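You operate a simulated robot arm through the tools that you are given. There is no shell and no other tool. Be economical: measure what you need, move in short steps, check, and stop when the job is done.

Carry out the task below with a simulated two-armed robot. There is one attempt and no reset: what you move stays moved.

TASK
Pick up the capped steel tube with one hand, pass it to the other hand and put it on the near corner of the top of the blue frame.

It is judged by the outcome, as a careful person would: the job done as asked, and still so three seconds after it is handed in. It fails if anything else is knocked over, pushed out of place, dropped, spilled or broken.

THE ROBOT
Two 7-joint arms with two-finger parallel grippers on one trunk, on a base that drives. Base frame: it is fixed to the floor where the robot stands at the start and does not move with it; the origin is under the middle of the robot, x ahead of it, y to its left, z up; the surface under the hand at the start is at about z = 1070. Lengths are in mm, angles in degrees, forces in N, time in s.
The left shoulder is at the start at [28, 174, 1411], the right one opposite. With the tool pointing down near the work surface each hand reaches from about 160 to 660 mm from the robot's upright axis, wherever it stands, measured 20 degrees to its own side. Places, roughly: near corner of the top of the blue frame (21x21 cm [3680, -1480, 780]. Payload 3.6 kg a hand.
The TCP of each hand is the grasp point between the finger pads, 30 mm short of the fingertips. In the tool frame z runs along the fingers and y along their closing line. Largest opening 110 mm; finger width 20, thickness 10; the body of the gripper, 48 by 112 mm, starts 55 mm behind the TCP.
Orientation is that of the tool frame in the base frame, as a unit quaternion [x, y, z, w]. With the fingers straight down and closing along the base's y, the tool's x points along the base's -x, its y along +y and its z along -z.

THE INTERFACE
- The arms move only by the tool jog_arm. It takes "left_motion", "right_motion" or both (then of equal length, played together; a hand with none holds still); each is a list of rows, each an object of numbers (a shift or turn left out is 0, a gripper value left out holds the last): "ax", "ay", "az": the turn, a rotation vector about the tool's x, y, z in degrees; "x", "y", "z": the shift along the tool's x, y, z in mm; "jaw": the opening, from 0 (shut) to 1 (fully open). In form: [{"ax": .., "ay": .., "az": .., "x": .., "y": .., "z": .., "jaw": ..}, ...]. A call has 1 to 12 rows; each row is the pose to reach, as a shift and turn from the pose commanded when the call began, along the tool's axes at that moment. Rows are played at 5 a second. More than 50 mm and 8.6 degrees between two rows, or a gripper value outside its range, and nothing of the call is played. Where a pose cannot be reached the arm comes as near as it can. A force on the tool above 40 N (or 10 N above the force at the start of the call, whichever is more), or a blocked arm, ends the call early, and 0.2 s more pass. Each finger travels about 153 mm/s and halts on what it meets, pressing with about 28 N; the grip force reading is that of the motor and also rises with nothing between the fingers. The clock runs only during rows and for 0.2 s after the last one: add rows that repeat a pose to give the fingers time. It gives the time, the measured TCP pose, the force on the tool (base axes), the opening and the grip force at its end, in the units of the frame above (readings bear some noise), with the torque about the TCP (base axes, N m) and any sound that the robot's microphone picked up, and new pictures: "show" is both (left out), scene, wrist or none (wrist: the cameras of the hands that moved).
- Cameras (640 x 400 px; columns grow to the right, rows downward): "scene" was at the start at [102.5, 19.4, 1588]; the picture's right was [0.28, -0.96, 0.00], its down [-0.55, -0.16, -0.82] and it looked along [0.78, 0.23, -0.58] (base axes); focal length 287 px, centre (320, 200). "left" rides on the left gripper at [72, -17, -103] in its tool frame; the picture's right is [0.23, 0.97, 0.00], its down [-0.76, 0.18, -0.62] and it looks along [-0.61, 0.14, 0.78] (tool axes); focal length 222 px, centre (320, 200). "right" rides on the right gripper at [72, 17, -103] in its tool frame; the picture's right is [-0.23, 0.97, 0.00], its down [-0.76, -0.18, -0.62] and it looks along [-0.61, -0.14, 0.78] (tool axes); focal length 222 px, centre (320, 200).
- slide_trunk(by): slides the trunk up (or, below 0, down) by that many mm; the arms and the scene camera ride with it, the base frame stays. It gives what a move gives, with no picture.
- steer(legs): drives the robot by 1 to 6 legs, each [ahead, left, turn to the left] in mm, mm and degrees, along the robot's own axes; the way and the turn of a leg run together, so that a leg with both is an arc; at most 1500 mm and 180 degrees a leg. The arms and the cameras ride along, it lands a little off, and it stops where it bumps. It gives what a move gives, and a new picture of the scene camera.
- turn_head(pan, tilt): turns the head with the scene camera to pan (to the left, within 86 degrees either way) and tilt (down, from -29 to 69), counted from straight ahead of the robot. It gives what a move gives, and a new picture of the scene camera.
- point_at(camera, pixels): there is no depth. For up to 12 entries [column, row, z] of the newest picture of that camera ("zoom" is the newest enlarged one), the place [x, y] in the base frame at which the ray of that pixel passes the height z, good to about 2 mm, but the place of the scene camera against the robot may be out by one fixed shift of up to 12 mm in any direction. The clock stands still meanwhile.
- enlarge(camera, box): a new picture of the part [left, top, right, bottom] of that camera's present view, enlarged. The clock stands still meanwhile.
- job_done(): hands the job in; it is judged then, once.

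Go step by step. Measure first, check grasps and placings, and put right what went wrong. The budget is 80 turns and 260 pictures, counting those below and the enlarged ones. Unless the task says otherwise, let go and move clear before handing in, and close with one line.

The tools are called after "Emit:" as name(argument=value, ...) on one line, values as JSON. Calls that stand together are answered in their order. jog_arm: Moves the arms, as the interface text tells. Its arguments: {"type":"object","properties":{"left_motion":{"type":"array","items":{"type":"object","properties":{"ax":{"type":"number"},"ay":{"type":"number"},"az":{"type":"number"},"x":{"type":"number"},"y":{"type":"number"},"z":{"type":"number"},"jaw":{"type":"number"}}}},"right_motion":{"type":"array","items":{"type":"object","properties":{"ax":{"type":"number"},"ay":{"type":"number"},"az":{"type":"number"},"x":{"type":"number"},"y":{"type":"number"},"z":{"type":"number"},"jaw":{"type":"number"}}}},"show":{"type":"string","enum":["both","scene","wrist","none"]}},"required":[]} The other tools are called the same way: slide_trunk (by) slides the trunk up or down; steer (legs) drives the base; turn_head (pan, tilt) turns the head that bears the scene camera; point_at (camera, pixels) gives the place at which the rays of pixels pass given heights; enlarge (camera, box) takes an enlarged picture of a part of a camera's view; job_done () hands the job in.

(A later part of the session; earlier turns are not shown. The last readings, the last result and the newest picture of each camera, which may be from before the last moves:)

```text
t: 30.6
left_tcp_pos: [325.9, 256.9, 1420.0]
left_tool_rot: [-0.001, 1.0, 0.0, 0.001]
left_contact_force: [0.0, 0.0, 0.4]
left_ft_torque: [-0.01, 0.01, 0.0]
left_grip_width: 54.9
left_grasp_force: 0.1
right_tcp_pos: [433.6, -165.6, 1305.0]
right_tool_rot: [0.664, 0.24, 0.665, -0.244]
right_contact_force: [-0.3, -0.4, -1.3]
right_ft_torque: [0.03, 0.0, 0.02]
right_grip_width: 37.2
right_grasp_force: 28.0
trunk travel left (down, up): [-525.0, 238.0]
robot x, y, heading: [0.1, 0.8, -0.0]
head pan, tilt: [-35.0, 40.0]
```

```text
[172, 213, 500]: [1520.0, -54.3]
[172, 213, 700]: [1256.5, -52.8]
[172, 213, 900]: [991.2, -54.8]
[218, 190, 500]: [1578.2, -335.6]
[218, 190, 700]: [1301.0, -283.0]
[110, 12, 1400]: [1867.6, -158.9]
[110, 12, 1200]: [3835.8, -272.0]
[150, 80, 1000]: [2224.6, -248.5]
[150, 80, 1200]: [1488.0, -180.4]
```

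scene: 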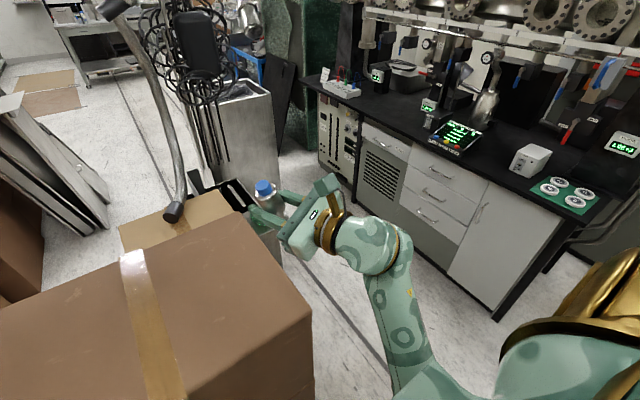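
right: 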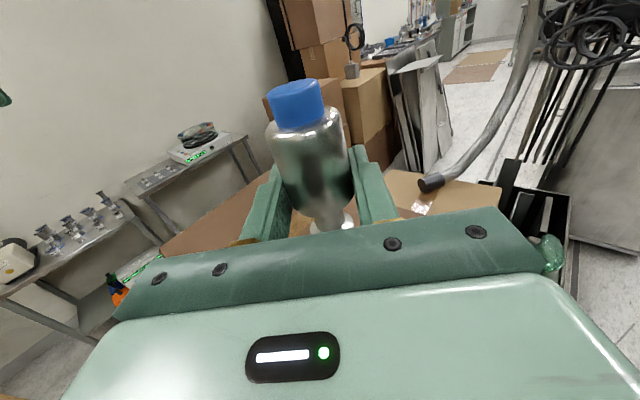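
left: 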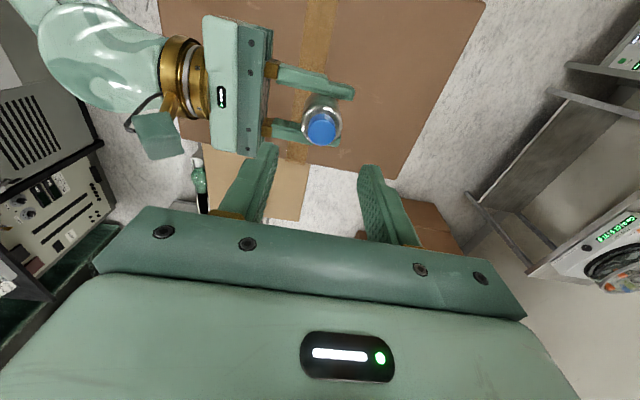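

The hose end sits at about (991, -56, 900). I'll raise the trunk for clearance over the carton, shift left and look again.

Emit:
slide_trunk(by=150)

Emit:
steer(legs=[[0, 650, 0]])

Emit:
turn_head(pan=-12, tilt=35)

```text
t: 32.3
left_tcp_pos: [327.0, 257.5, 1569.6]
left_tool_rot: [0.0, 1.0, 0.0, 0.001]
left_contact_force: [-0.3, 0.3, -0.3]
left_ft_torque: [0.03, 0.03, 0.01]
left_grip_width: 55.1
left_grasp_force: 0.1
right_tcp_pos: [433.6, -165.9, 1453.8]
right_tool_rot: [0.664, 0.241, 0.664, -0.244]
right_contact_force: [0.8, -0.1, -0.9]
right_ft_torque: [0.01, -0.02, -0.01]
right_grip_width: 37.0
right_grasp_force: 27.9
trunk travel left (down, up): [-675.0, 88.0]
robot x, y, heading: [1.6, 2.3, -0.2]
head pan, tilt: [-35.0, 40.0]
```

```text
t: 35.9
left_tcp_pos: [323.8, 903.1, 1571.0]
left_tool_rot: [-0.004, 1.0, -0.001, 0.001]
left_contact_force: [-0.3, 0.4, -0.7]
left_ft_torque: [0.02, 0.02, -0.03]
left_grip_width: 54.8
left_grasp_force: 0.0
right_tcp_pos: [433.2, 480.5, 1454.6]
right_tool_rot: [0.663, 0.243, 0.664, -0.245]
right_contact_force: [0.6, 0.3, -2.0]
right_ft_torque: [0.01, -0.04, -0.03]
right_grip_width: 37.2
right_grasp_force: 27.6
trunk travel left (down, up): [-675.0, 88.0]
robot x, y, heading: [-2.1, 645.7, 0.5]
head pan, tilt: [-35.0, 40.0]
```

scene: 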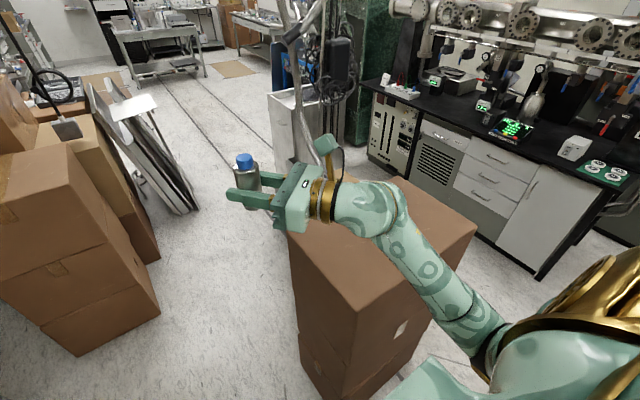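

```text
t: 36.8
left_tcp_pos: [323.2, 903.1, 1569.8]
left_tool_rot: [-0.005, 1.0, -0.001, 0.001]
left_contact_force: [0.1, -1.3, 0.7]
left_ft_torque: [0.0, 0.0, -0.03]
left_grip_width: 55.0
left_grasp_force: 0.2
right_tcp_pos: [433.1, 482.6, 1455.5]
right_tool_rot: [0.664, 0.244, 0.664, -0.244]
right_contact_force: [0.7, -0.2, -1.6]
right_ft_torque: [-0.03, 0.04, -0.01]
right_grip_width: 37.2
right_grasp_force: 28.0
trunk travel left (down, up): [-675.0, 88.0]
robot x, y, heading: [-2.1, 642.9, 0.1]
head pan, tilt: [-12.0, 35.0]
```

scene: 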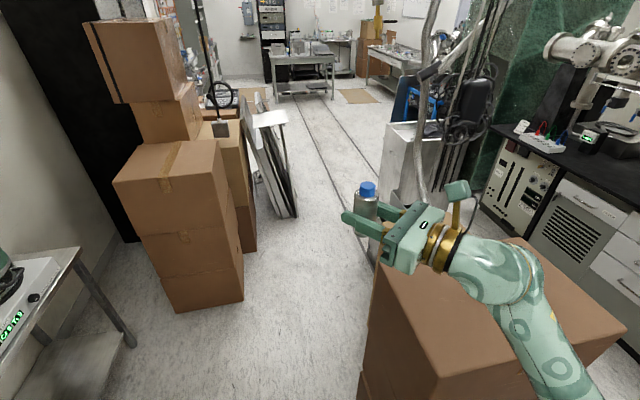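

Emit:
point_at(camera="scene", pixels=[[242, 300, 0], [177, 312, 0], [256, 250, 0], [297, 218, 0], [420, 150, 1000], [420, 150, 1200], [422, 110, 1200], [422, 110, 1350], [430, 40, 1500], [385, 130, 700], [340, 215, 0], [286, 122, 900]])

Emit:
enlarge(camera="scene", box=[340, 0, 520, 200])

```text
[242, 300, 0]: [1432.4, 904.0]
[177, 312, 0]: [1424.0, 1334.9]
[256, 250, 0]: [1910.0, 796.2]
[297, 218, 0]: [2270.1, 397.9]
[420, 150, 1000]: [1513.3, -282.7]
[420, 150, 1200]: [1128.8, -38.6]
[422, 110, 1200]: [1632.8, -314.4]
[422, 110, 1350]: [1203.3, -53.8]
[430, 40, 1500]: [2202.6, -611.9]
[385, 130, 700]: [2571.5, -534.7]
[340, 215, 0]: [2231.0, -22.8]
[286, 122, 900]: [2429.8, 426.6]
```

```text
2.00 times, centred on (430, 100) of scene
```

zoom: 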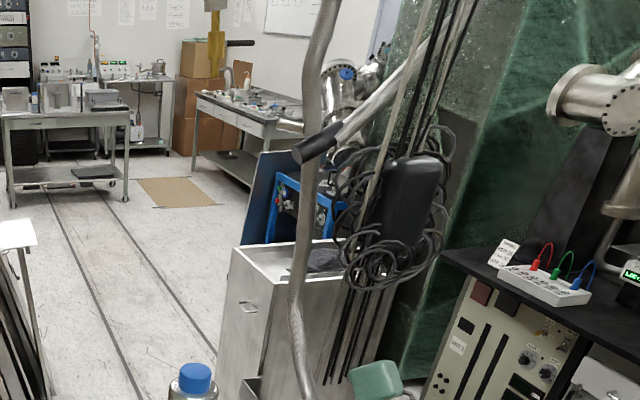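

Emit:
point_at(camera="scene", pixels=[[540, 275, 1450], [545, 290, 1350], [585, 350, 1350], [600, 390, 1250], [540, 280, 1250]])

Emit:
turn_head(pan=80, tilt=30)

Emit:
turn_head(pan=-80, tilt=45)

```text
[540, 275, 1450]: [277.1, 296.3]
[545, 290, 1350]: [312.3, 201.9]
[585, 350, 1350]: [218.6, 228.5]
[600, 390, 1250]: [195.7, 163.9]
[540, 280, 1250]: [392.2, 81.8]
```

```text
t: 38.5
left_tcp_pos: [322.6, 904.0, 1570.0]
left_tool_rot: [-0.005, 1.0, -0.001, 0.001]
left_contact_force: [0.3, -0.4, 0.1]
left_ft_torque: [0.01, 0.02, -0.04]
left_grip_width: 54.7
left_grasp_force: 0.0
right_tcp_pos: [432.9, 481.8, 1455.2]
right_tool_rot: [0.664, 0.243, 0.664, -0.245]
right_contact_force: [-0.2, 0.1, -1.0]
right_ft_torque: [0.0, 0.02, -0.02]
right_grip_width: 37.2
right_grasp_force: 27.5
trunk travel left (down, up): [-675.0, 88.0]
robot x, y, heading: [0.3, 645.5, 0.1]
head pan, tilt: [80.0, 30.0]
```

scene: 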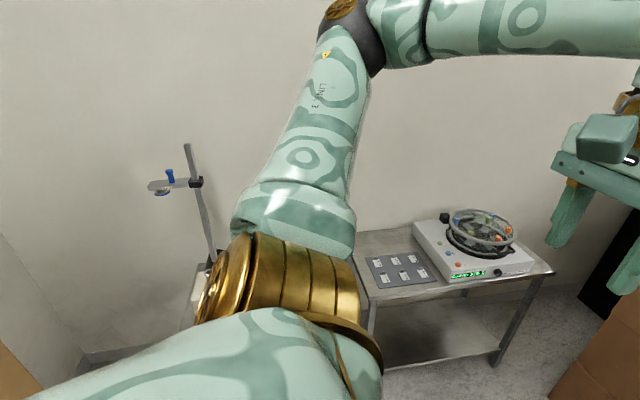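

```text
t: 40.9
left_tcp_pos: [323.2, 904.0, 1570.2]
left_tool_rot: [-0.004, 1.0, 0.001, 0.001]
left_contact_force: [0.2, 0.0, -0.5]
left_ft_torque: [-0.01, 0.0, -0.02]
left_grip_width: 55.0
left_grasp_force: 0.0
right_tcp_pos: [433.8, 481.0, 1455.8]
right_tool_rot: [0.664, 0.242, 0.664, -0.245]
right_contact_force: [0.6, 0.2, -1.0]
right_ft_torque: [-0.02, -0.01, -0.01]
right_grip_width: 37.0
right_grasp_force: 27.5
trunk travel left (down, up): [-675.0, 88.0]
robot x, y, heading: [-3.4, 644.5, -0.0]
head pan, tilt: [-80.0, 45.0]
```

scene: 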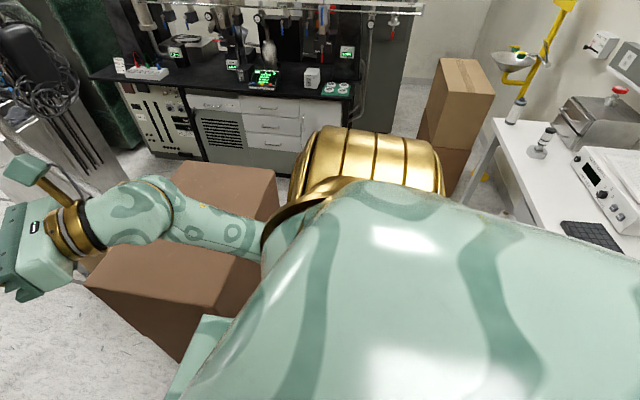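

The left elbow sticks out about 500 mm at camera height. I'll stretch the left arm forward to make it narrower, then re-check.

Emit:
jog_arm(left_motion=[{"x": -40, "y": -5, "z": 15}, {"x": -80, "y": -15, "z": 30}, {"x": -120, "y": -25, "z": 45}, {"x": -160, "y": -35, "z": 60}, {"x": -200, "y": -45, "z": 75}, {"x": -240, "y": -55, "z": 90}, {"x": -270, "y": -60, "z": 100}, {"x": -270, "y": -60, "z": 100}], show="none")

Emit:
turn_head(pan=60, tilt=25)

Emit:
turn_head(pan=-50, tilt=50)

```text
t: 42.7
left_tcp_pos: [591.9, 844.8, 1473.6]
left_tool_rot: [-0.004, 1.0, 0.0, 0.002]
left_contact_force: [-0.7, 1.2, 0.7]
left_ft_torque: [-0.01, -0.04, -0.04]
left_grip_width: 55.0
left_grasp_force: 0.1
right_tcp_pos: [432.2, 482.1, 1454.5]
right_tool_rot: [0.664, 0.243, 0.664, -0.244]
right_contact_force: [-0.8, 0.1, -1.0]
right_ft_torque: [-0.03, 0.01, -0.03]
right_grip_width: 37.2
right_grasp_force: 28.5
trunk travel left (down, up): [-675.0, 88.0]
robot x, y, heading: [-3.1, 643.3, 0.1]
head pan, tilt: [-80.0, 45.0]
```

```text
t: 44.9
left_tcp_pos: [593.2, 844.7, 1472.2]
left_tool_rot: [-0.004, 1.0, 0.0, 0.001]
left_contact_force: [-0.1, -0.6, 0.7]
left_ft_torque: [0.01, 0.0, 0.0]
left_grip_width: 55.1
left_grasp_force: 0.1
right_tcp_pos: [432.5, 480.4, 1455.3]
right_tool_rot: [0.664, 0.242, 0.664, -0.245]
right_contact_force: [-0.5, -0.2, -1.6]
right_ft_torque: [0.02, -0.03, 0.04]
right_grip_width: 37.5
right_grasp_force: 27.8
trunk travel left (down, up): [-675.0, 88.0]
robot x, y, heading: [-3.9, 641.6, 0.3]
head pan, tilt: [60.0, 25.0]
```

scene: 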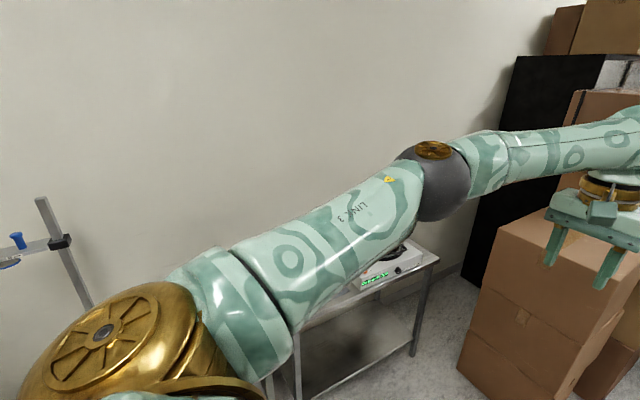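

```text
t: 46.8
left_tcp_pos: [591.9, 844.1, 1472.8]
left_tool_rot: [-0.004, 1.0, 0.001, 0.001]
left_contact_force: [-0.3, 0.0, -0.7]
left_ft_torque: [0.03, 0.01, 0.03]
left_grip_width: 55.1
left_grasp_force: 0.0
right_tcp_pos: [433.2, 480.2, 1454.8]
right_tool_rot: [0.664, 0.243, 0.664, -0.244]
right_contact_force: [-0.6, 0.1, -1.5]
right_ft_torque: [-0.01, 0.01, 0.0]
right_grip_width: 37.2
right_grasp_force: 27.8
trunk travel left (down, up): [-675.0, 88.0]
robot x, y, heading: [1.9, 643.8, 0.4]
head pan, tilt: [-50.0, 50.0]
```

scene: 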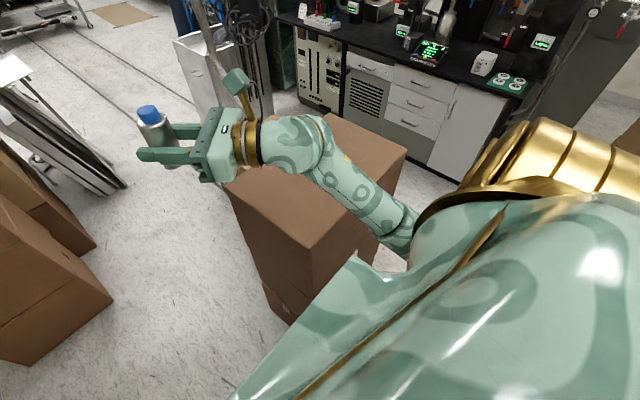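

Left is now within about 360 mm, and the front stack (about 1100 mm high) is below the arms. I'll drive down the corridor, drifting right, then check.

Emit:
steer(legs=[[1000, -130, 0], [500, -150, 0]])

Emit:
turn_head(pan=-20, tilt=35)

Emit:
turn_head(pan=25, tilt=40)

```text
t: 54.8
left_tcp_pos: [2109.7, 552.7, 1472.6]
left_tool_rot: [0.002, 1.0, -0.001, 0.001]
left_contact_force: [0.5, -0.1, 0.7]
left_ft_torque: [-0.01, -0.04, -0.01]
left_grip_width: 55.2
left_grasp_force: 0.1
right_tcp_pos: [1945.7, 191.3, 1454.9]
right_tool_rot: [0.665, 0.24, 0.665, -0.241]
right_contact_force: [0.3, -0.3, -2.0]
right_ft_torque: [0.0, 0.05, 0.0]
right_grip_width: 37.1
right_grasp_force: 27.9
trunk travel left (down, up): [-675.0, 88.0]
robot x, y, heading: [1513.4, 358.4, -0.2]
head pan, tilt: [-50.0, 50.0]
```

scene: 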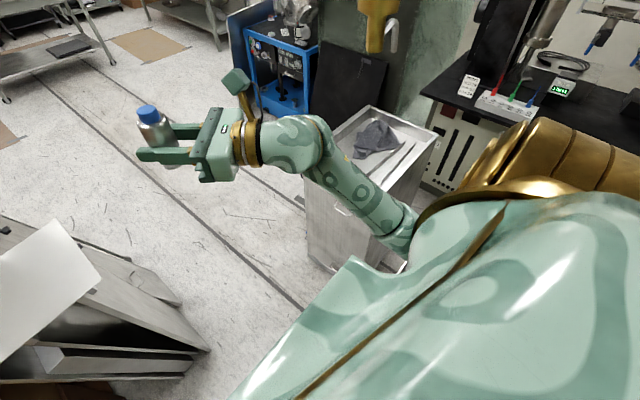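

```text
t: 55.7
left_tcp_pos: [2110.1, 552.1, 1473.0]
left_tool_rot: [0.002, 1.0, 0.0, 0.0]
left_contact_force: [-0.1, -0.3, 0.3]
left_ft_torque: [-0.03, -0.02, 0.01]
left_grip_width: 54.9
left_grasp_force: 0.0
right_tcp_pos: [1946.4, 190.6, 1455.7]
right_tool_rot: [0.665, 0.239, 0.665, -0.241]
right_contact_force: [0.3, 0.3, -1.6]
right_ft_torque: [0.0, -0.06, 0.0]
right_grip_width: 37.2
right_grasp_force: 27.6
trunk travel left (down, up): [-675.0, 88.0]
robot x, y, heading: [1510.5, 363.3, -0.1]
head pan, tilt: [-20.0, 35.0]
```

scene: 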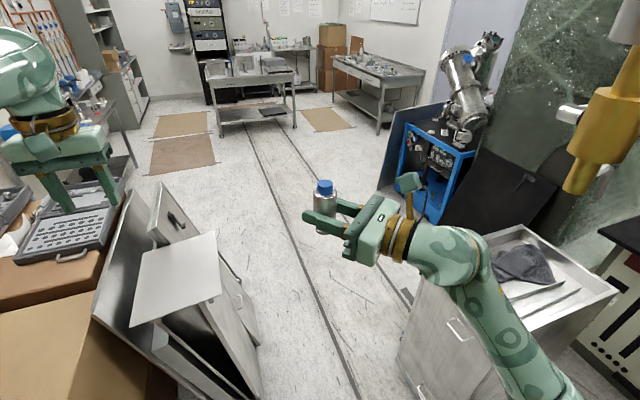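

```text
t: 56.8
left_tcp_pos: [2111.4, 552.7, 1472.0]
left_tool_rot: [0.002, 1.0, 0.0, 0.0]
left_contact_force: [-0.6, 0.2, 0.0]
left_ft_torque: [0.01, 0.02, -0.01]
left_grip_width: 54.8
left_grasp_force: 0.1
right_tcp_pos: [1946.7, 192.1, 1454.5]
right_tool_rot: [0.665, 0.239, 0.665, -0.241]
right_contact_force: [-0.4, -0.2, -1.5]
right_ft_torque: [0.01, 0.02, -0.02]
right_grip_width: 37.1
right_grasp_force: 27.3
trunk travel left (down, up): [-675.0, 88.0]
robot x, y, heading: [1514.8, 359.3, -0.3]
head pan, tilt: [25.0, 40.0]
```

scene: 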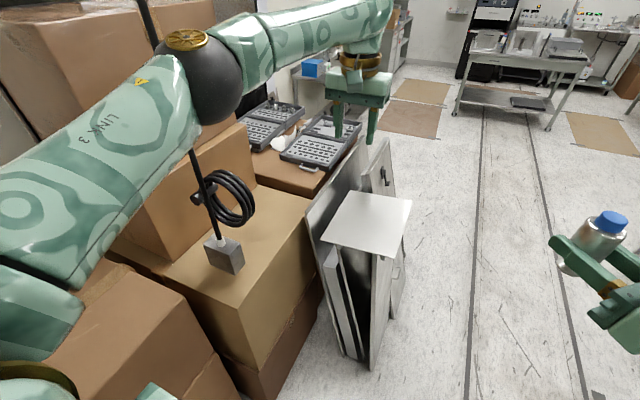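

A hanging pendant cable is behind the left arm, and a yellow hoist is at about (1791, -37, 1540) on the right. I'll go forward, hugging y of about 320 until past the hoist, then drift right.

Emit:
steer(legs=[[390, -40, 0], [150, -150, 0], [250, -170, 0]])

Emit:
turn_head(pan=-45, tilt=35)

```text
t: 62.1
left_tcp_pos: [2890.3, 191.9, 1472.8]
left_tool_rot: [0.001, 1.0, 0.0, 0.001]
left_contact_force: [0.2, 0.2, -0.8]
left_ft_torque: [0.01, -0.01, 0.01]
left_grip_width: 55.3
left_grasp_force: 0.1
right_tcp_pos: [2727.3, -170.2, 1454.4]
right_tool_rot: [0.664, 0.241, 0.665, -0.242]
right_contact_force: [1.0, 0.4, -2.0]
right_ft_torque: [-0.03, 0.01, -0.06]
right_grip_width: 37.4
right_grasp_force: 27.8
trunk travel left (down, up): [-675.0, 88.0]
robot x, y, heading: [2295.5, -6.4, 0.1]
head pan, tilt: [25.0, 40.0]
```

scene: 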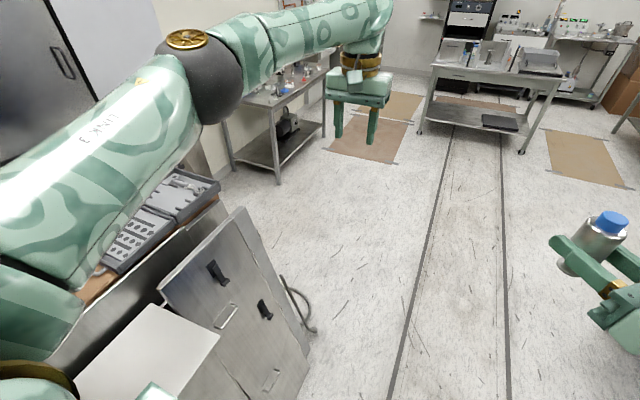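

```text
t: 63.6
left_tcp_pos: [2891.2, 190.1, 1472.2]
left_tool_rot: [0.0, 1.0, 0.0, 0.001]
left_contact_force: [0.3, -0.1, 0.6]
left_ft_torque: [0.01, 0.03, -0.02]
left_grip_width: 55.0
left_grasp_force: 0.0
right_tcp_pos: [2728.5, -169.5, 1455.6]
right_tool_rot: [0.665, 0.24, 0.665, -0.243]
right_contact_force: [0.1, 0.8, -1.5]
right_ft_torque: [0.01, -0.04, 0.01]
right_grip_width: 37.1
right_grasp_force: 28.0
trunk travel left (down, up): [-675.0, 88.0]
robot x, y, heading: [2291.9, -4.3, -0.0]
head pan, tilt: [-45.0, 35.0]
```

scene: 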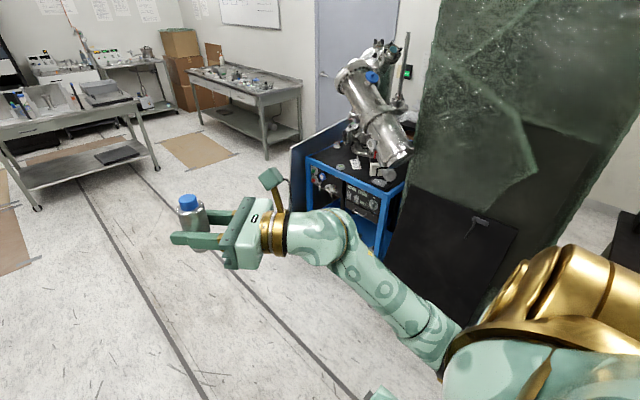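

The hazards are behind and the blue frame is clearly in view at (355,170). I'll enlarge it to see the top's near corner.

Emit:
enlarge(camera="scene", box=[280, 110, 440, 230])

Emit:
point_at(camera="scene", pixels=[[383, 190, 780], [305, 155, 780], [412, 180, 780], [375, 255, 0], [392, 260, 0], [293, 145, 900], [480, 310, 0]])

```text
3.33 times, centred on (360, 170) of scene
```

zoom: 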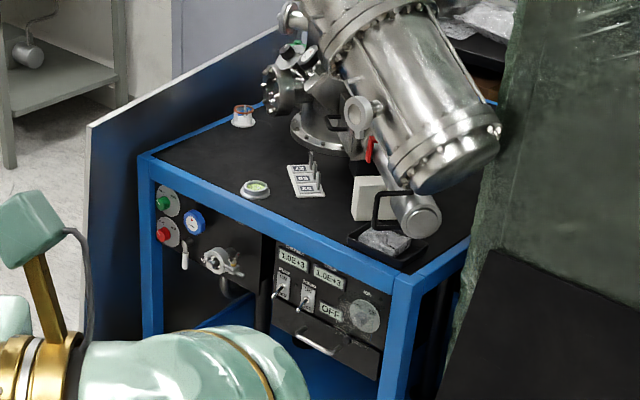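

```text
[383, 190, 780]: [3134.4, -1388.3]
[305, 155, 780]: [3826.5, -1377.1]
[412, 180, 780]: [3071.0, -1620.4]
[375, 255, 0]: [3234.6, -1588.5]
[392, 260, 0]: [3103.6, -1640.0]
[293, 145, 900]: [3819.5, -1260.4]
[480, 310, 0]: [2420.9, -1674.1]
```

The target spot (3680, -1480) is the free left-front part of the frame's top. I'll drive to x of about 3440, turn to face the frame and then look again.

Emit:
steer(legs=[[1150, -50, 0], [0, 0, -90]])

Emit:
turn_head(pan=15, tilt=40)

```text
t: 73.4
left_tcp_pos: [3668.5, -635.8, 1472.0]
left_tool_rot: [0.704, 0.71, 0.0, 0.0]
left_contact_force: [0.2, 0.3, 0.9]
left_ft_torque: [-0.01, -0.02, 0.01]
left_grip_width: 54.9
left_grasp_force: 0.0
right_tcp_pos: [3305.0, -474.7, 1454.6]
right_tool_rot: [0.641, -0.297, 0.643, 0.295]
right_contact_force: [-0.1, -0.1, -0.8]
right_ft_torque: [-0.03, 0.01, -0.02]
right_grip_width: 37.2
right_grasp_force: 28.1
trunk travel left (down, up): [-675.0, 88.0]
robot x, y, heading: [3464.8, -42.5, -89.6]
head pan, tilt: [-45.0, 35.0]
```

scene: 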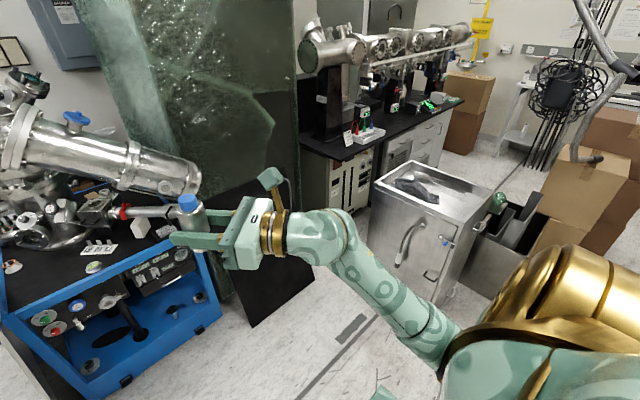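

```text
t: 74.7
left_tcp_pos: [3668.9, -635.7, 1473.4]
left_tool_rot: [0.705, 0.709, 0.001, 0.0]
left_contact_force: [-0.4, 0.5, 0.3]
left_ft_torque: [0.04, -0.01, 0.01]
left_grip_width: 55.1
left_grasp_force: 0.1
right_tcp_pos: [3304.7, -476.6, 1455.7]
right_tool_rot: [0.641, -0.297, 0.643, 0.296]
right_contact_force: [0.3, -0.7, -2.2]
right_ft_torque: [0.03, 0.0, 0.0]
right_grip_width: 37.3
right_grasp_force: 27.8
trunk travel left (down, up): [-675.0, 88.0]
robot x, y, heading: [3466.0, -38.0, -89.5]
head pan, tilt: [15.0, 40.0]
```

scene: 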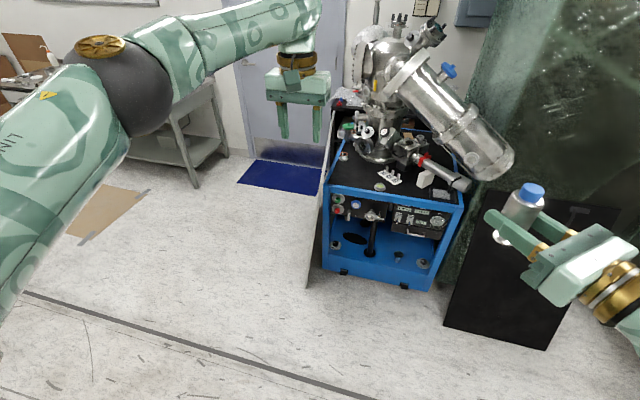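

Emit:
enlarge(camera="scene", box=[290, 110, 490, 290])

Emit:
point_at(camera="scene", pixels=[[327, 183, 780], [462, 206, 780], [327, 268, 0], [432, 290, 0], [307, 285, 0], [328, 135, 850], [343, 157, 800], [380, 186, 790], [330, 140, 780], [456, 150, 780]])

```text
2.22 times, centred on (390, 200) of scene
```

zoom: 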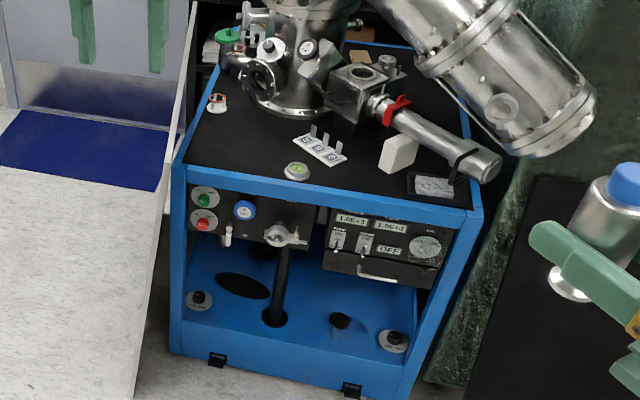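

```text
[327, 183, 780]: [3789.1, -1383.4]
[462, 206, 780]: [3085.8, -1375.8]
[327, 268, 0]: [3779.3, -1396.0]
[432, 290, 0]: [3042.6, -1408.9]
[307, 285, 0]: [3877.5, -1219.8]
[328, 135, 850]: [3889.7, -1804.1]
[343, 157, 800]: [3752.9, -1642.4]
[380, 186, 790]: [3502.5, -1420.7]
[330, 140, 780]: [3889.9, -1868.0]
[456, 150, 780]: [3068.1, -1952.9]
```

The corner is at (3789, -1380) and the free area around (3690, -1450) is wide. I'll retract the left arm up and back, and extend the right hand forward before approaching.

Emit:
jog_arm(left_motion=[{"x": 35, "y": 15, "z": -20}, {"x": 70, "y": 30, "z": -40}, {"x": 105, "y": 50, "z": -60}, {"x": 140, "y": 70, "z": -80}, {"x": 175, "y": 90, "z": -100}, {"x": 210, "y": 110, "z": -115}, {"x": 245, "y": 130, "z": -130}, {"x": 245, "y": 130, "z": -130}], right_motion=[{"x": 0}, {"y": -5, "z": 30}, {"y": -10, "z": 60}, {"y": -15, "z": 90}, {"y": -20, "z": 125}, {"y": -25, "z": 160}, {"y": -30, "z": 191}, {"y": -30, "z": 191}], show="wrist")

```text
t: 76.5
left_tcp_pos: [3803.9, -392.0, 1582.4]
left_tool_rot: [0.705, 0.71, -0.001, 0.0]
left_contact_force: [-0.8, 0.4, 0.4]
left_ft_torque: [0.0, -0.02, -0.03]
left_grip_width: 55.3
left_grasp_force: 0.0
left hand out of reach, approached as far as the arm can: row 7, 8
right_tcp_pos: [3451.6, -603.5, 1454.0]
right_tool_rot: [0.641, -0.297, 0.643, 0.295]
right_contact_force: [-0.3, -0.1, -1.1]
right_ft_torque: [0.03, 0.0, 0.01]
right_grip_width: 37.1
right_grasp_force: 27.9
trunk travel left (down, up): [-675.0, 88.0]
robot x, y, heading: [3468.7, -39.1, -89.6]
head pan, tilt: [15.0, 40.0]
```

right: 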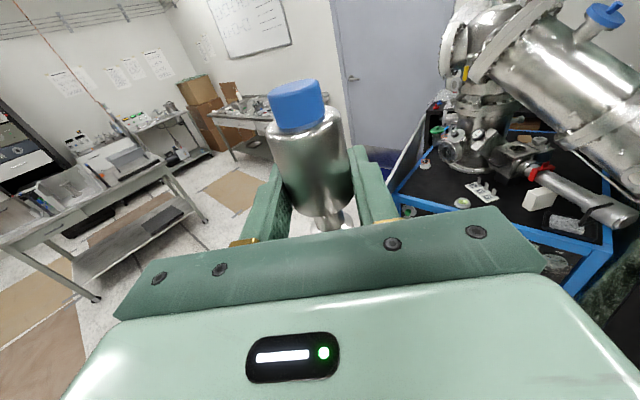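
left: 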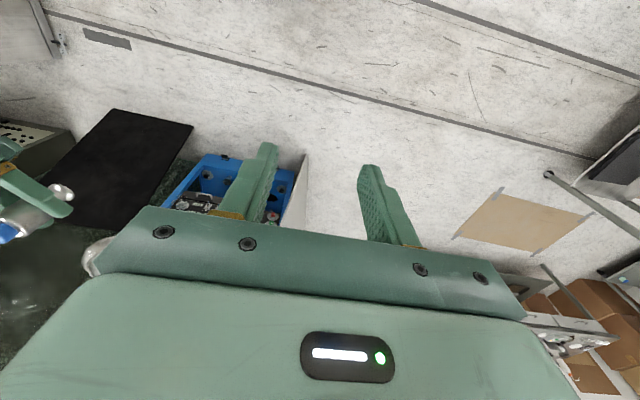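

Both arms are placed as planned. I'll drive up to just short of the frame, then lower the trunk.

Emit:
steer(legs=[[690, 238, -0.4]])

Emit:
slide_trunk(by=-500)

Emit:
turn_head(pan=0, tilt=30)

```text
t: 80.5
left_tcp_pos: [4042.3, -1082.6, 1583.5]
left_tool_rot: [0.705, 0.71, -0.002, 0.002]
left_contact_force: [-0.5, 0.1, 0.0]
left_ft_torque: [0.0, 0.02, 0.0]
left_grip_width: 54.8
left_grasp_force: 0.0
right_tcp_pos: [3688.1, -1293.5, 1454.4]
right_tool_rot: [0.641, -0.298, 0.642, 0.297]
right_contact_force: [-0.7, 0.1, -2.8]
right_ft_torque: [0.02, -0.01, 0.0]
right_grip_width: 37.2
right_grasp_force: 27.9
trunk travel left (down, up): [-675.0, 88.0]
robot x, y, heading: [3708.6, -730.5, -89.7]
head pan, tilt: [15.0, 40.0]
```

scene: 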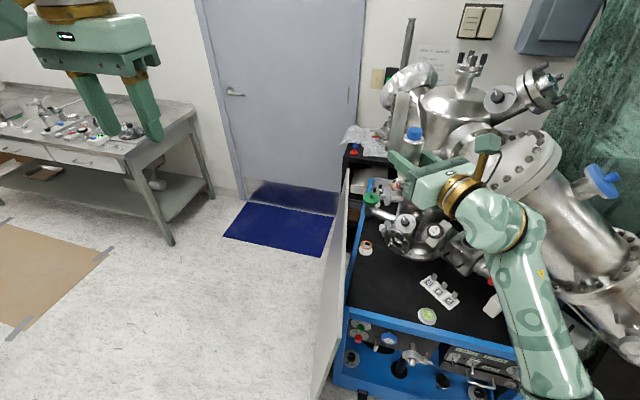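

```text
refused: -500 is not a number from -400 to 400
```

```text
t: 81.2
left_tcp_pos: [4043.5, -1084.5, 1582.2]
left_tool_rot: [0.704, 0.71, -0.002, 0.002]
left_contact_force: [-0.3, 1.0, 0.3]
left_ft_torque: [0.01, 0.05, -0.01]
left_grip_width: 55.2
left_grasp_force: 0.0
right_tcp_pos: [3690.1, -1294.3, 1453.3]
right_tool_rot: [0.641, -0.299, 0.642, 0.297]
right_contact_force: [-0.1, -1.2, -1.0]
right_ft_torque: [-0.03, 0.0, -0.03]
right_grip_width: 37.2
right_grasp_force: 28.1
trunk travel left (down, up): [-675.0, 88.0]
robot x, y, heading: [3710.3, -727.7, -89.6]
head pan, tilt: [0.0, 30.0]
```

scene: 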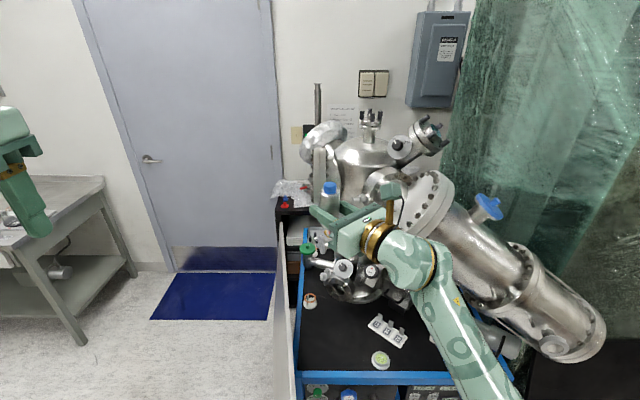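

The trunk slide is limited to 400 per call. Before lowering, I'll check the large cylinder's overhang (end at (575,355)) against the forearm.

Emit:
point_at(camera="scene", pixels=[[560, 360, 900], [560, 360, 1000], [600, 335, 900], [600, 335, 1000], [600, 335, 1100], [515, 385, 780], [500, 395, 1200], [455, 330, 1300]])

Emit:
turn_head(pan=-25, tilt=50)

```text
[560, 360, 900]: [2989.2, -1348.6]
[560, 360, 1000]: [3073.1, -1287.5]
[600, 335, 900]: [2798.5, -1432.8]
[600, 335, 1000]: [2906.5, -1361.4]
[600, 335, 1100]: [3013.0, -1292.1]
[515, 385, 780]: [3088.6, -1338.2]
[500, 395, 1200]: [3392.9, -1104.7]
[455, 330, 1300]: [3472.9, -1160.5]
```

```text
t: 82.1
left_tcp_pos: [4042.6, -1083.8, 1584.2]
left_tool_rot: [0.704, 0.71, 0.0, 0.001]
left_contact_force: [0.9, 0.2, -0.3]
left_ft_torque: [0.01, -0.03, -0.01]
left_grip_width: 55.0
left_grasp_force: 0.1
right_tcp_pos: [3690.6, -1293.8, 1454.7]
right_tool_rot: [0.641, -0.299, 0.642, 0.297]
right_contact_force: [-0.5, -0.1, -0.9]
right_ft_torque: [-0.03, -0.01, -0.01]
right_grip_width: 37.4
right_grasp_force: 28.0
trunk travel left (down, up): [-675.0, 88.0]
robot x, y, heading: [3708.6, -729.3, -89.6]
head pan, tilt: [-25.0, 50.0]
```

scene: 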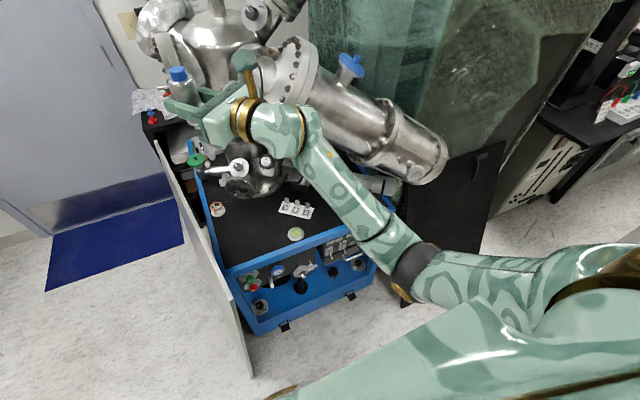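

The elbow stays at about x 3400 and y -1000, clear of the cylinder (x below 3100 at that y). I'll lower 400 and look.

Emit:
slide_trunk(by=-400)

Emit:
turn_head(pan=-10, tilt=35)

```text
t: 86.0
left_tcp_pos: [4043.2, -1140.6, 1128.2]
left_tool_rot: [0.702, 0.708, 0.054, -0.055]
left_contact_force: [-0.1, 0.1, -0.4]
left_ft_torque: [0.01, -0.01, -0.01]
left_grip_width: 54.9
left_grasp_force: 0.0
right_tcp_pos: [3688.9, -1292.9, 1054.4]
right_tool_rot: [0.641, -0.298, 0.642, 0.297]
right_contact_force: [-0.5, 0.2, -1.5]
right_ft_torque: [0.03, 0.03, 0.01]
right_grip_width: 37.4
right_grasp_force: 28.2
trunk travel left (down, up): [-275.0, 488.0]
robot x, y, heading: [3706.5, -727.4, -89.8]
head pan, tilt: [-25.0, 50.0]
```

```text
t: 86.7
left_tcp_pos: [4042.5, -1140.1, 1127.2]
left_tool_rot: [0.702, 0.708, 0.054, -0.055]
left_contact_force: [-0.1, -0.4, 0.0]
left_ft_torque: [0.01, -0.03, 0.03]
left_grip_width: 55.0
left_grasp_force: 0.0
right_tcp_pos: [3689.7, -1294.5, 1054.8]
right_tool_rot: [0.641, -0.298, 0.642, 0.296]
right_contact_force: [-0.3, -0.8, -1.6]
right_ft_torque: [0.04, -0.01, 0.01]
right_grip_width: 37.2
right_grasp_force: 28.4
trunk travel left (down, up): [-275.0, 488.0]
robot x, y, heading: [3705.5, -734.5, -90.4]
head pan, tilt: [-10.0, 35.0]
```

scene: 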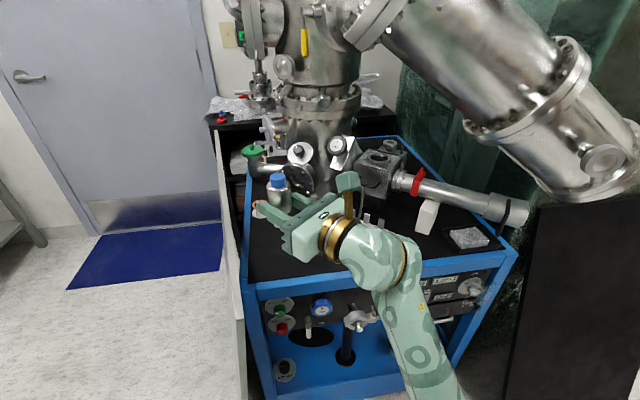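

All clear. I'll lower another 150, so the tube's base is about 85 above the top, then advance slowly.

Emit:
slide_trunk(by=-150)

Emit:
steer(legs=[[100, 0, 0.3]])

Emit:
turn_head(pan=5, tilt=45)

```text
t: 88.5
left_tcp_pos: [4043.6, -1181.0, 927.6]
left_tool_rot: [0.696, 0.703, 0.104, -0.106]
left_contact_force: [-0.4, 0.0, -0.2]
left_ft_torque: [-0.03, -0.01, -0.02]
left_grip_width: 55.1
left_grasp_force: 0.0
right_tcp_pos: [3688.9, -1327.5, 821.1]
right_tool_rot: [0.665, -0.351, 0.615, 0.238]
right_contact_force: [-0.7, 0.4, -1.1]
right_ft_torque: [0.03, -0.03, -0.03]
right_grip_width: 37.1
right_grasp_force: 27.3
trunk travel left (down, up): [-125.0, 638.0]
robot x, y, heading: [3708.7, -730.1, -89.9]
head pan, tilt: [-10.0, 35.0]
```

```text
t: 89.6
left_tcp_pos: [4046.8, -1280.4, 927.9]
left_tool_rot: [0.694, 0.704, 0.106, -0.105]
left_contact_force: [0.4, 0.2, 0.1]
left_ft_torque: [0.0, 0.0, 0.01]
left_grip_width: 55.1
left_grasp_force: 0.0
right_tcp_pos: [3694.1, -1428.4, 820.5]
right_tool_rot: [0.665, -0.35, 0.615, 0.239]
right_contact_force: [0.5, -1.7, 2.9]
right_ft_torque: [-0.13, -0.05, 0.03]
right_grip_width: 37.3
right_grasp_force: 27.9
trunk travel left (down, up): [-125.0, 638.0]
robot x, y, heading: [3706.4, -829.6, -89.6]
head pan, tilt: [-10.0, 35.0]
```

scene: 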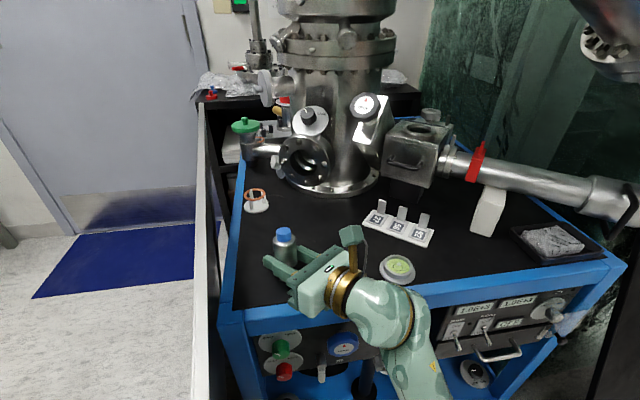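

```text
t: 90.4
left_tcp_pos: [4045.4, -1279.6, 927.8]
left_tool_rot: [0.694, 0.704, 0.106, -0.107]
left_contact_force: [0.2, -0.3, 0.1]
left_ft_torque: [0.0, 0.02, -0.04]
left_grip_width: 54.9
left_grasp_force: 0.0
right_tcp_pos: [3693.4, -1427.5, 820.6]
right_tool_rot: [0.665, -0.35, 0.615, 0.238]
right_contact_force: [0.3, 0.7, 0.5]
right_ft_torque: [0.03, 0.04, 0.02]
right_grip_width: 37.1
right_grasp_force: 28.1
trunk travel left (down, up): [-125.0, 638.0]
robot x, y, heading: [3707.3, -830.1, -89.5]
head pan, tilt: [5.0, 45.0]
```

scene: 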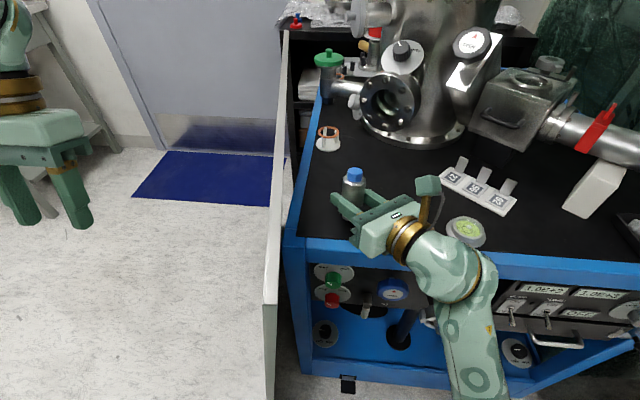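

Sliding the trunk down shifted the arm poses: the right TCP dropped further than intended and pitched 10°, leaving the tube base only just above the top. I'll lift the hand and set it upright.

Emit:
jog_arm(right_motion=[{"x": 25, "y": -3, "z": -3}, {"x": 49, "y": -6, "z": -6}, {"x": 49, "y": -6, "z": -6, "ay": 3.8, "az": -3.25}, {"x": 49, "y": -6, "z": -6, "ay": 7.6, "az": -6.5}, {"x": 49, "y": -6, "z": -6, "ay": 7.6, "az": -6.5}])

Emit:
enlarge(camera="scene", box=[280, 130, 500, 290])

```text
t: 91.6
left_tcp_pos: [4046.8, -1280.4, 928.6]
left_tool_rot: [0.695, 0.704, 0.105, -0.105]
left_contact_force: [-0.3, 0.2, 0.6]
left_ft_torque: [-0.01, 0.03, 0.01]
left_grip_width: 55.0
left_grasp_force: 0.0
right_tcp_pos: [3695.1, -1427.1, 870.3]
right_tool_rot: [0.641, -0.294, 0.644, 0.296]
right_contact_force: [0.8, 0.3, -2.2]
right_ft_torque: [0.03, 0.03, -0.01]
right_grip_width: 37.3
right_grasp_force: 28.2
right hand out of reach, approached as far as the arm can: row 1, 2, 3
trunk travel left (down, up): [-125.0, 638.0]
robot x, y, heading: [3703.2, -834.2, -89.7]
head pan, tilt: [5.0, 45.0]
```

scene: 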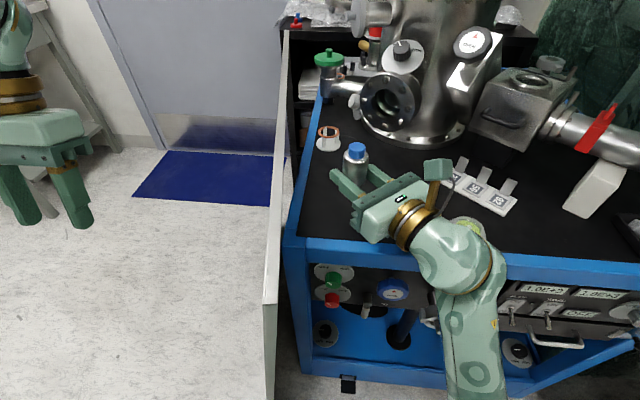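
right: 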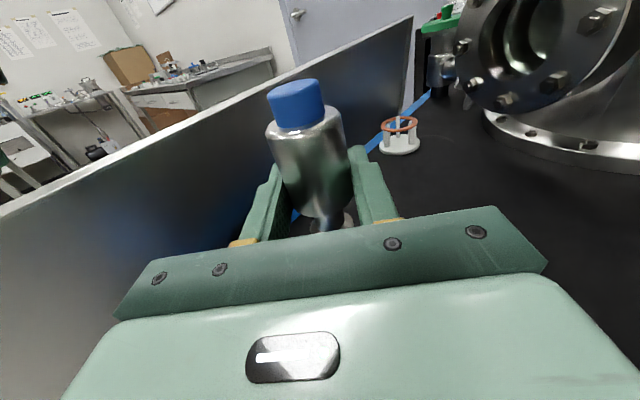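

```text
2.50 times, centred on (390, 210) of scene
```

zoom: 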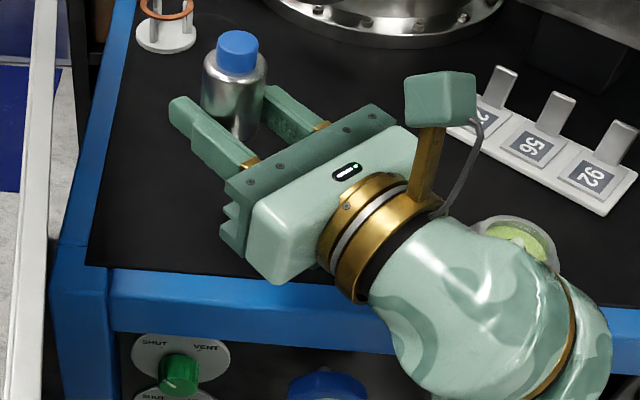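

The tube is upright again. I'll check that the wrist and knuckle lie outside the frame's front edge before lowering the last 50 mm.

Emit:
point_at(camera="scene", pixels=[[410, 222, 870], [420, 225, 870], [440, 215, 870], [450, 262, 870], [405, 240, 850], [355, 237, 780], [500, 252, 780], [360, 245, 780], [467, 232, 800], [427, 222, 920]])

Emit:
turn_head(pan=-5, tilt=60)

```text
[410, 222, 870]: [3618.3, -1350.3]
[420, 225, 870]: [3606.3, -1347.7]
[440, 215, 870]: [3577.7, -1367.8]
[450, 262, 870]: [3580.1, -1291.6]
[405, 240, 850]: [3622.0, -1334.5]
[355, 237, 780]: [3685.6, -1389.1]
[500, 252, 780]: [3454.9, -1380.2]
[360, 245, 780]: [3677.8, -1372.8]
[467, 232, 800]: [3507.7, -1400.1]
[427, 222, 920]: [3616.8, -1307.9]
```

```text
t: 92.3
left_tcp_pos: [4046.7, -1280.2, 925.9]
left_tool_rot: [0.695, 0.704, 0.105, -0.106]
left_contact_force: [-0.1, -0.2, -0.9]
left_ft_torque: [0.0, 0.01, 0.02]
left_grip_width: 55.0
left_grasp_force: 0.1
right_tcp_pos: [3696.1, -1426.9, 869.8]
right_tool_rot: [0.642, -0.295, 0.643, 0.296]
right_contact_force: [-0.3, 0.7, -0.7]
right_ft_torque: [0.01, 0.01, 0.04]
right_grip_width: 37.3
right_grasp_force: 28.1
trunk travel left (down, up): [-125.0, 638.0]
robot x, y, heading: [3708.7, -832.6, -89.5]
head pan, tilt: [-5.0, 60.0]
```

scene: 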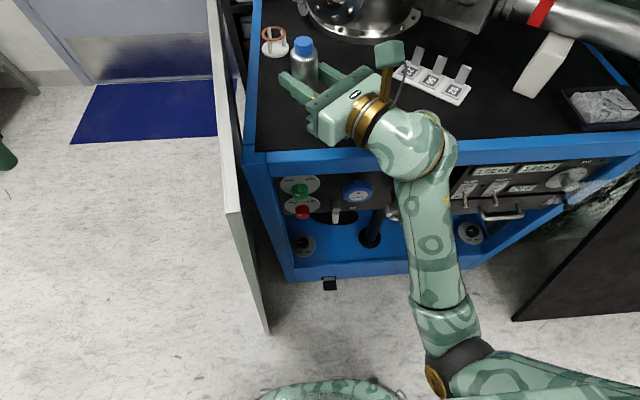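

The ring and knuckle fall just outside the front edge (y of about -1377), so lowering is safe. I'll lower 35 mm first and look at the gap.

Emit:
jog_arm(right_motion=[{"x": -12, "z": -2}, {"x": -24, "z": -3}, {"x": -36, "z": -4}, {"x": -36, "z": -4}])

Emit:
enlarge(camera="right", box=[230, 70, 410, 240])

Emit:
enlarge(camera="scene", box=[240, 10, 480, 180])

```text
t: 93.3
left_tcp_pos: [4046.9, -1280.3, 927.7]
left_tool_rot: [0.694, 0.704, 0.105, -0.107]
left_contact_force: [-0.8, 0.7, -0.6]
left_ft_torque: [-0.01, -0.01, 0.01]
left_grip_width: 55.1
left_grasp_force: 0.1
right_tcp_pos: [3690.6, -1423.9, 833.3]
right_tool_rot: [0.641, -0.295, 0.644, 0.296]
right_contact_force: [-0.6, 0.1, -0.8]
right_ft_torque: [0.01, 0.0, -0.03]
right_grip_width: 37.1
right_grasp_force: 28.4
trunk travel left (down, up): [-125.0, 638.0]
robot x, y, heading: [3709.1, -828.7, -89.5]
head pan, tilt: [-5.0, 60.0]
```

scene: 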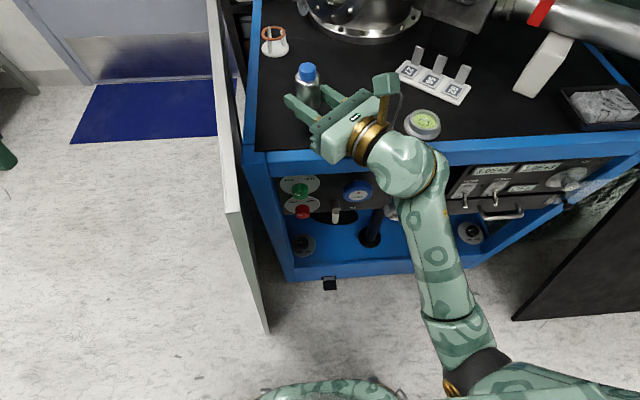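
right: 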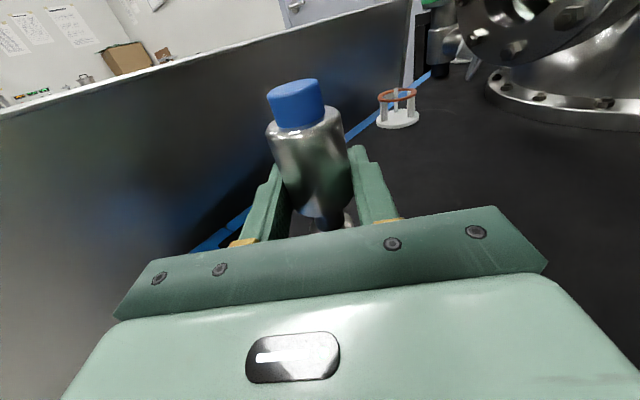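

```text
2.35 times, centred on (320, 155) of right
```

zoom: 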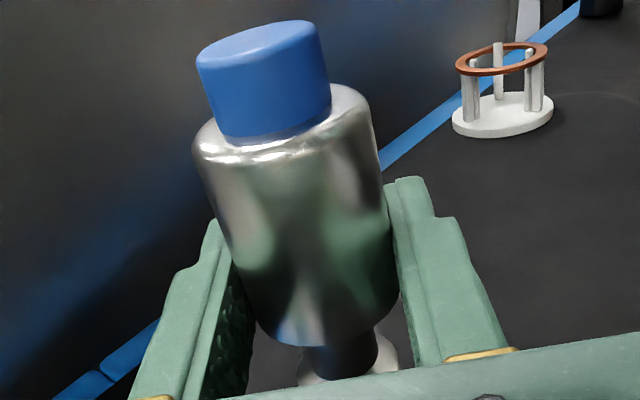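

```text
2.35 times, centred on (360, 95) of scene
```

zoom: 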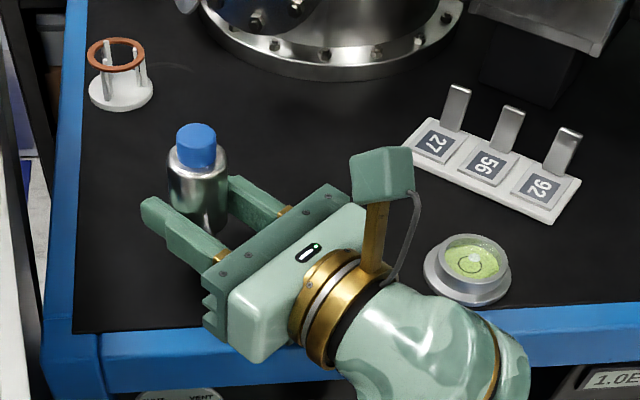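

The tube is about 13 mm above the top and upright. I'll lower gently until contact.

Emit:
jog_arm(right_motion=[{"x": -5}, {"x": -9}, {"x": -11}, {"x": -13}, {"x": -13}])

Emit:
enlarge(camera="scene", box=[240, 10, 480, 180])

```text
t: 94.5
left_tcp_pos: [4046.1, -1276.6, 928.4]
left_tool_rot: [0.695, 0.704, 0.104, -0.104]
left_contact_force: [0.1, 0.6, 0.5]
left_ft_torque: [0.01, -0.01, 0.0]
left_grip_width: 55.0
left_grasp_force: 0.1
right_tcp_pos: [3690.7, -1424.4, 825.4]
right_tool_rot: [0.64, -0.291, 0.646, 0.298]
right_contact_force: [2.6, -5.1, 36.1]
right_ft_torque: [1.54, 2.25, 0.23]
right_grip_width: 37.4
right_grasp_force: 27.8
trunk travel left (down, up): [-125.0, 638.0]
robot x, y, heading: [3703.1, -832.7, -89.3]
head pan, tilt: [-5.0, 60.0]
```

scene: 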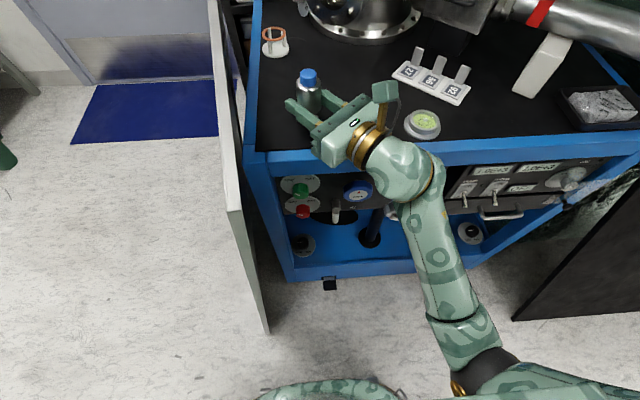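
right: 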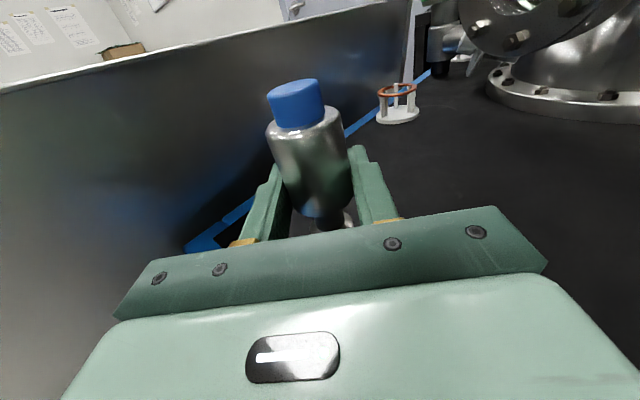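

```text
2.35 times, centred on (360, 95) of scene
```

zoom: 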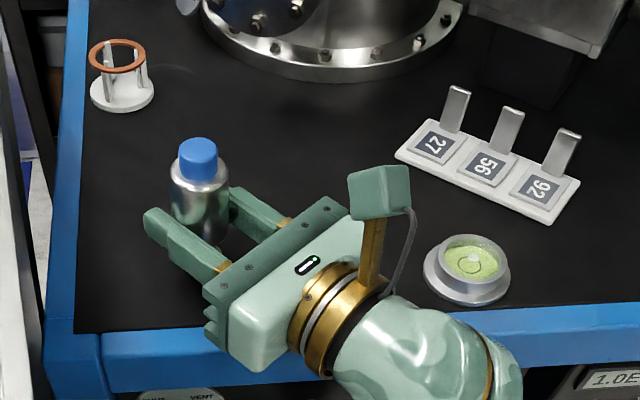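

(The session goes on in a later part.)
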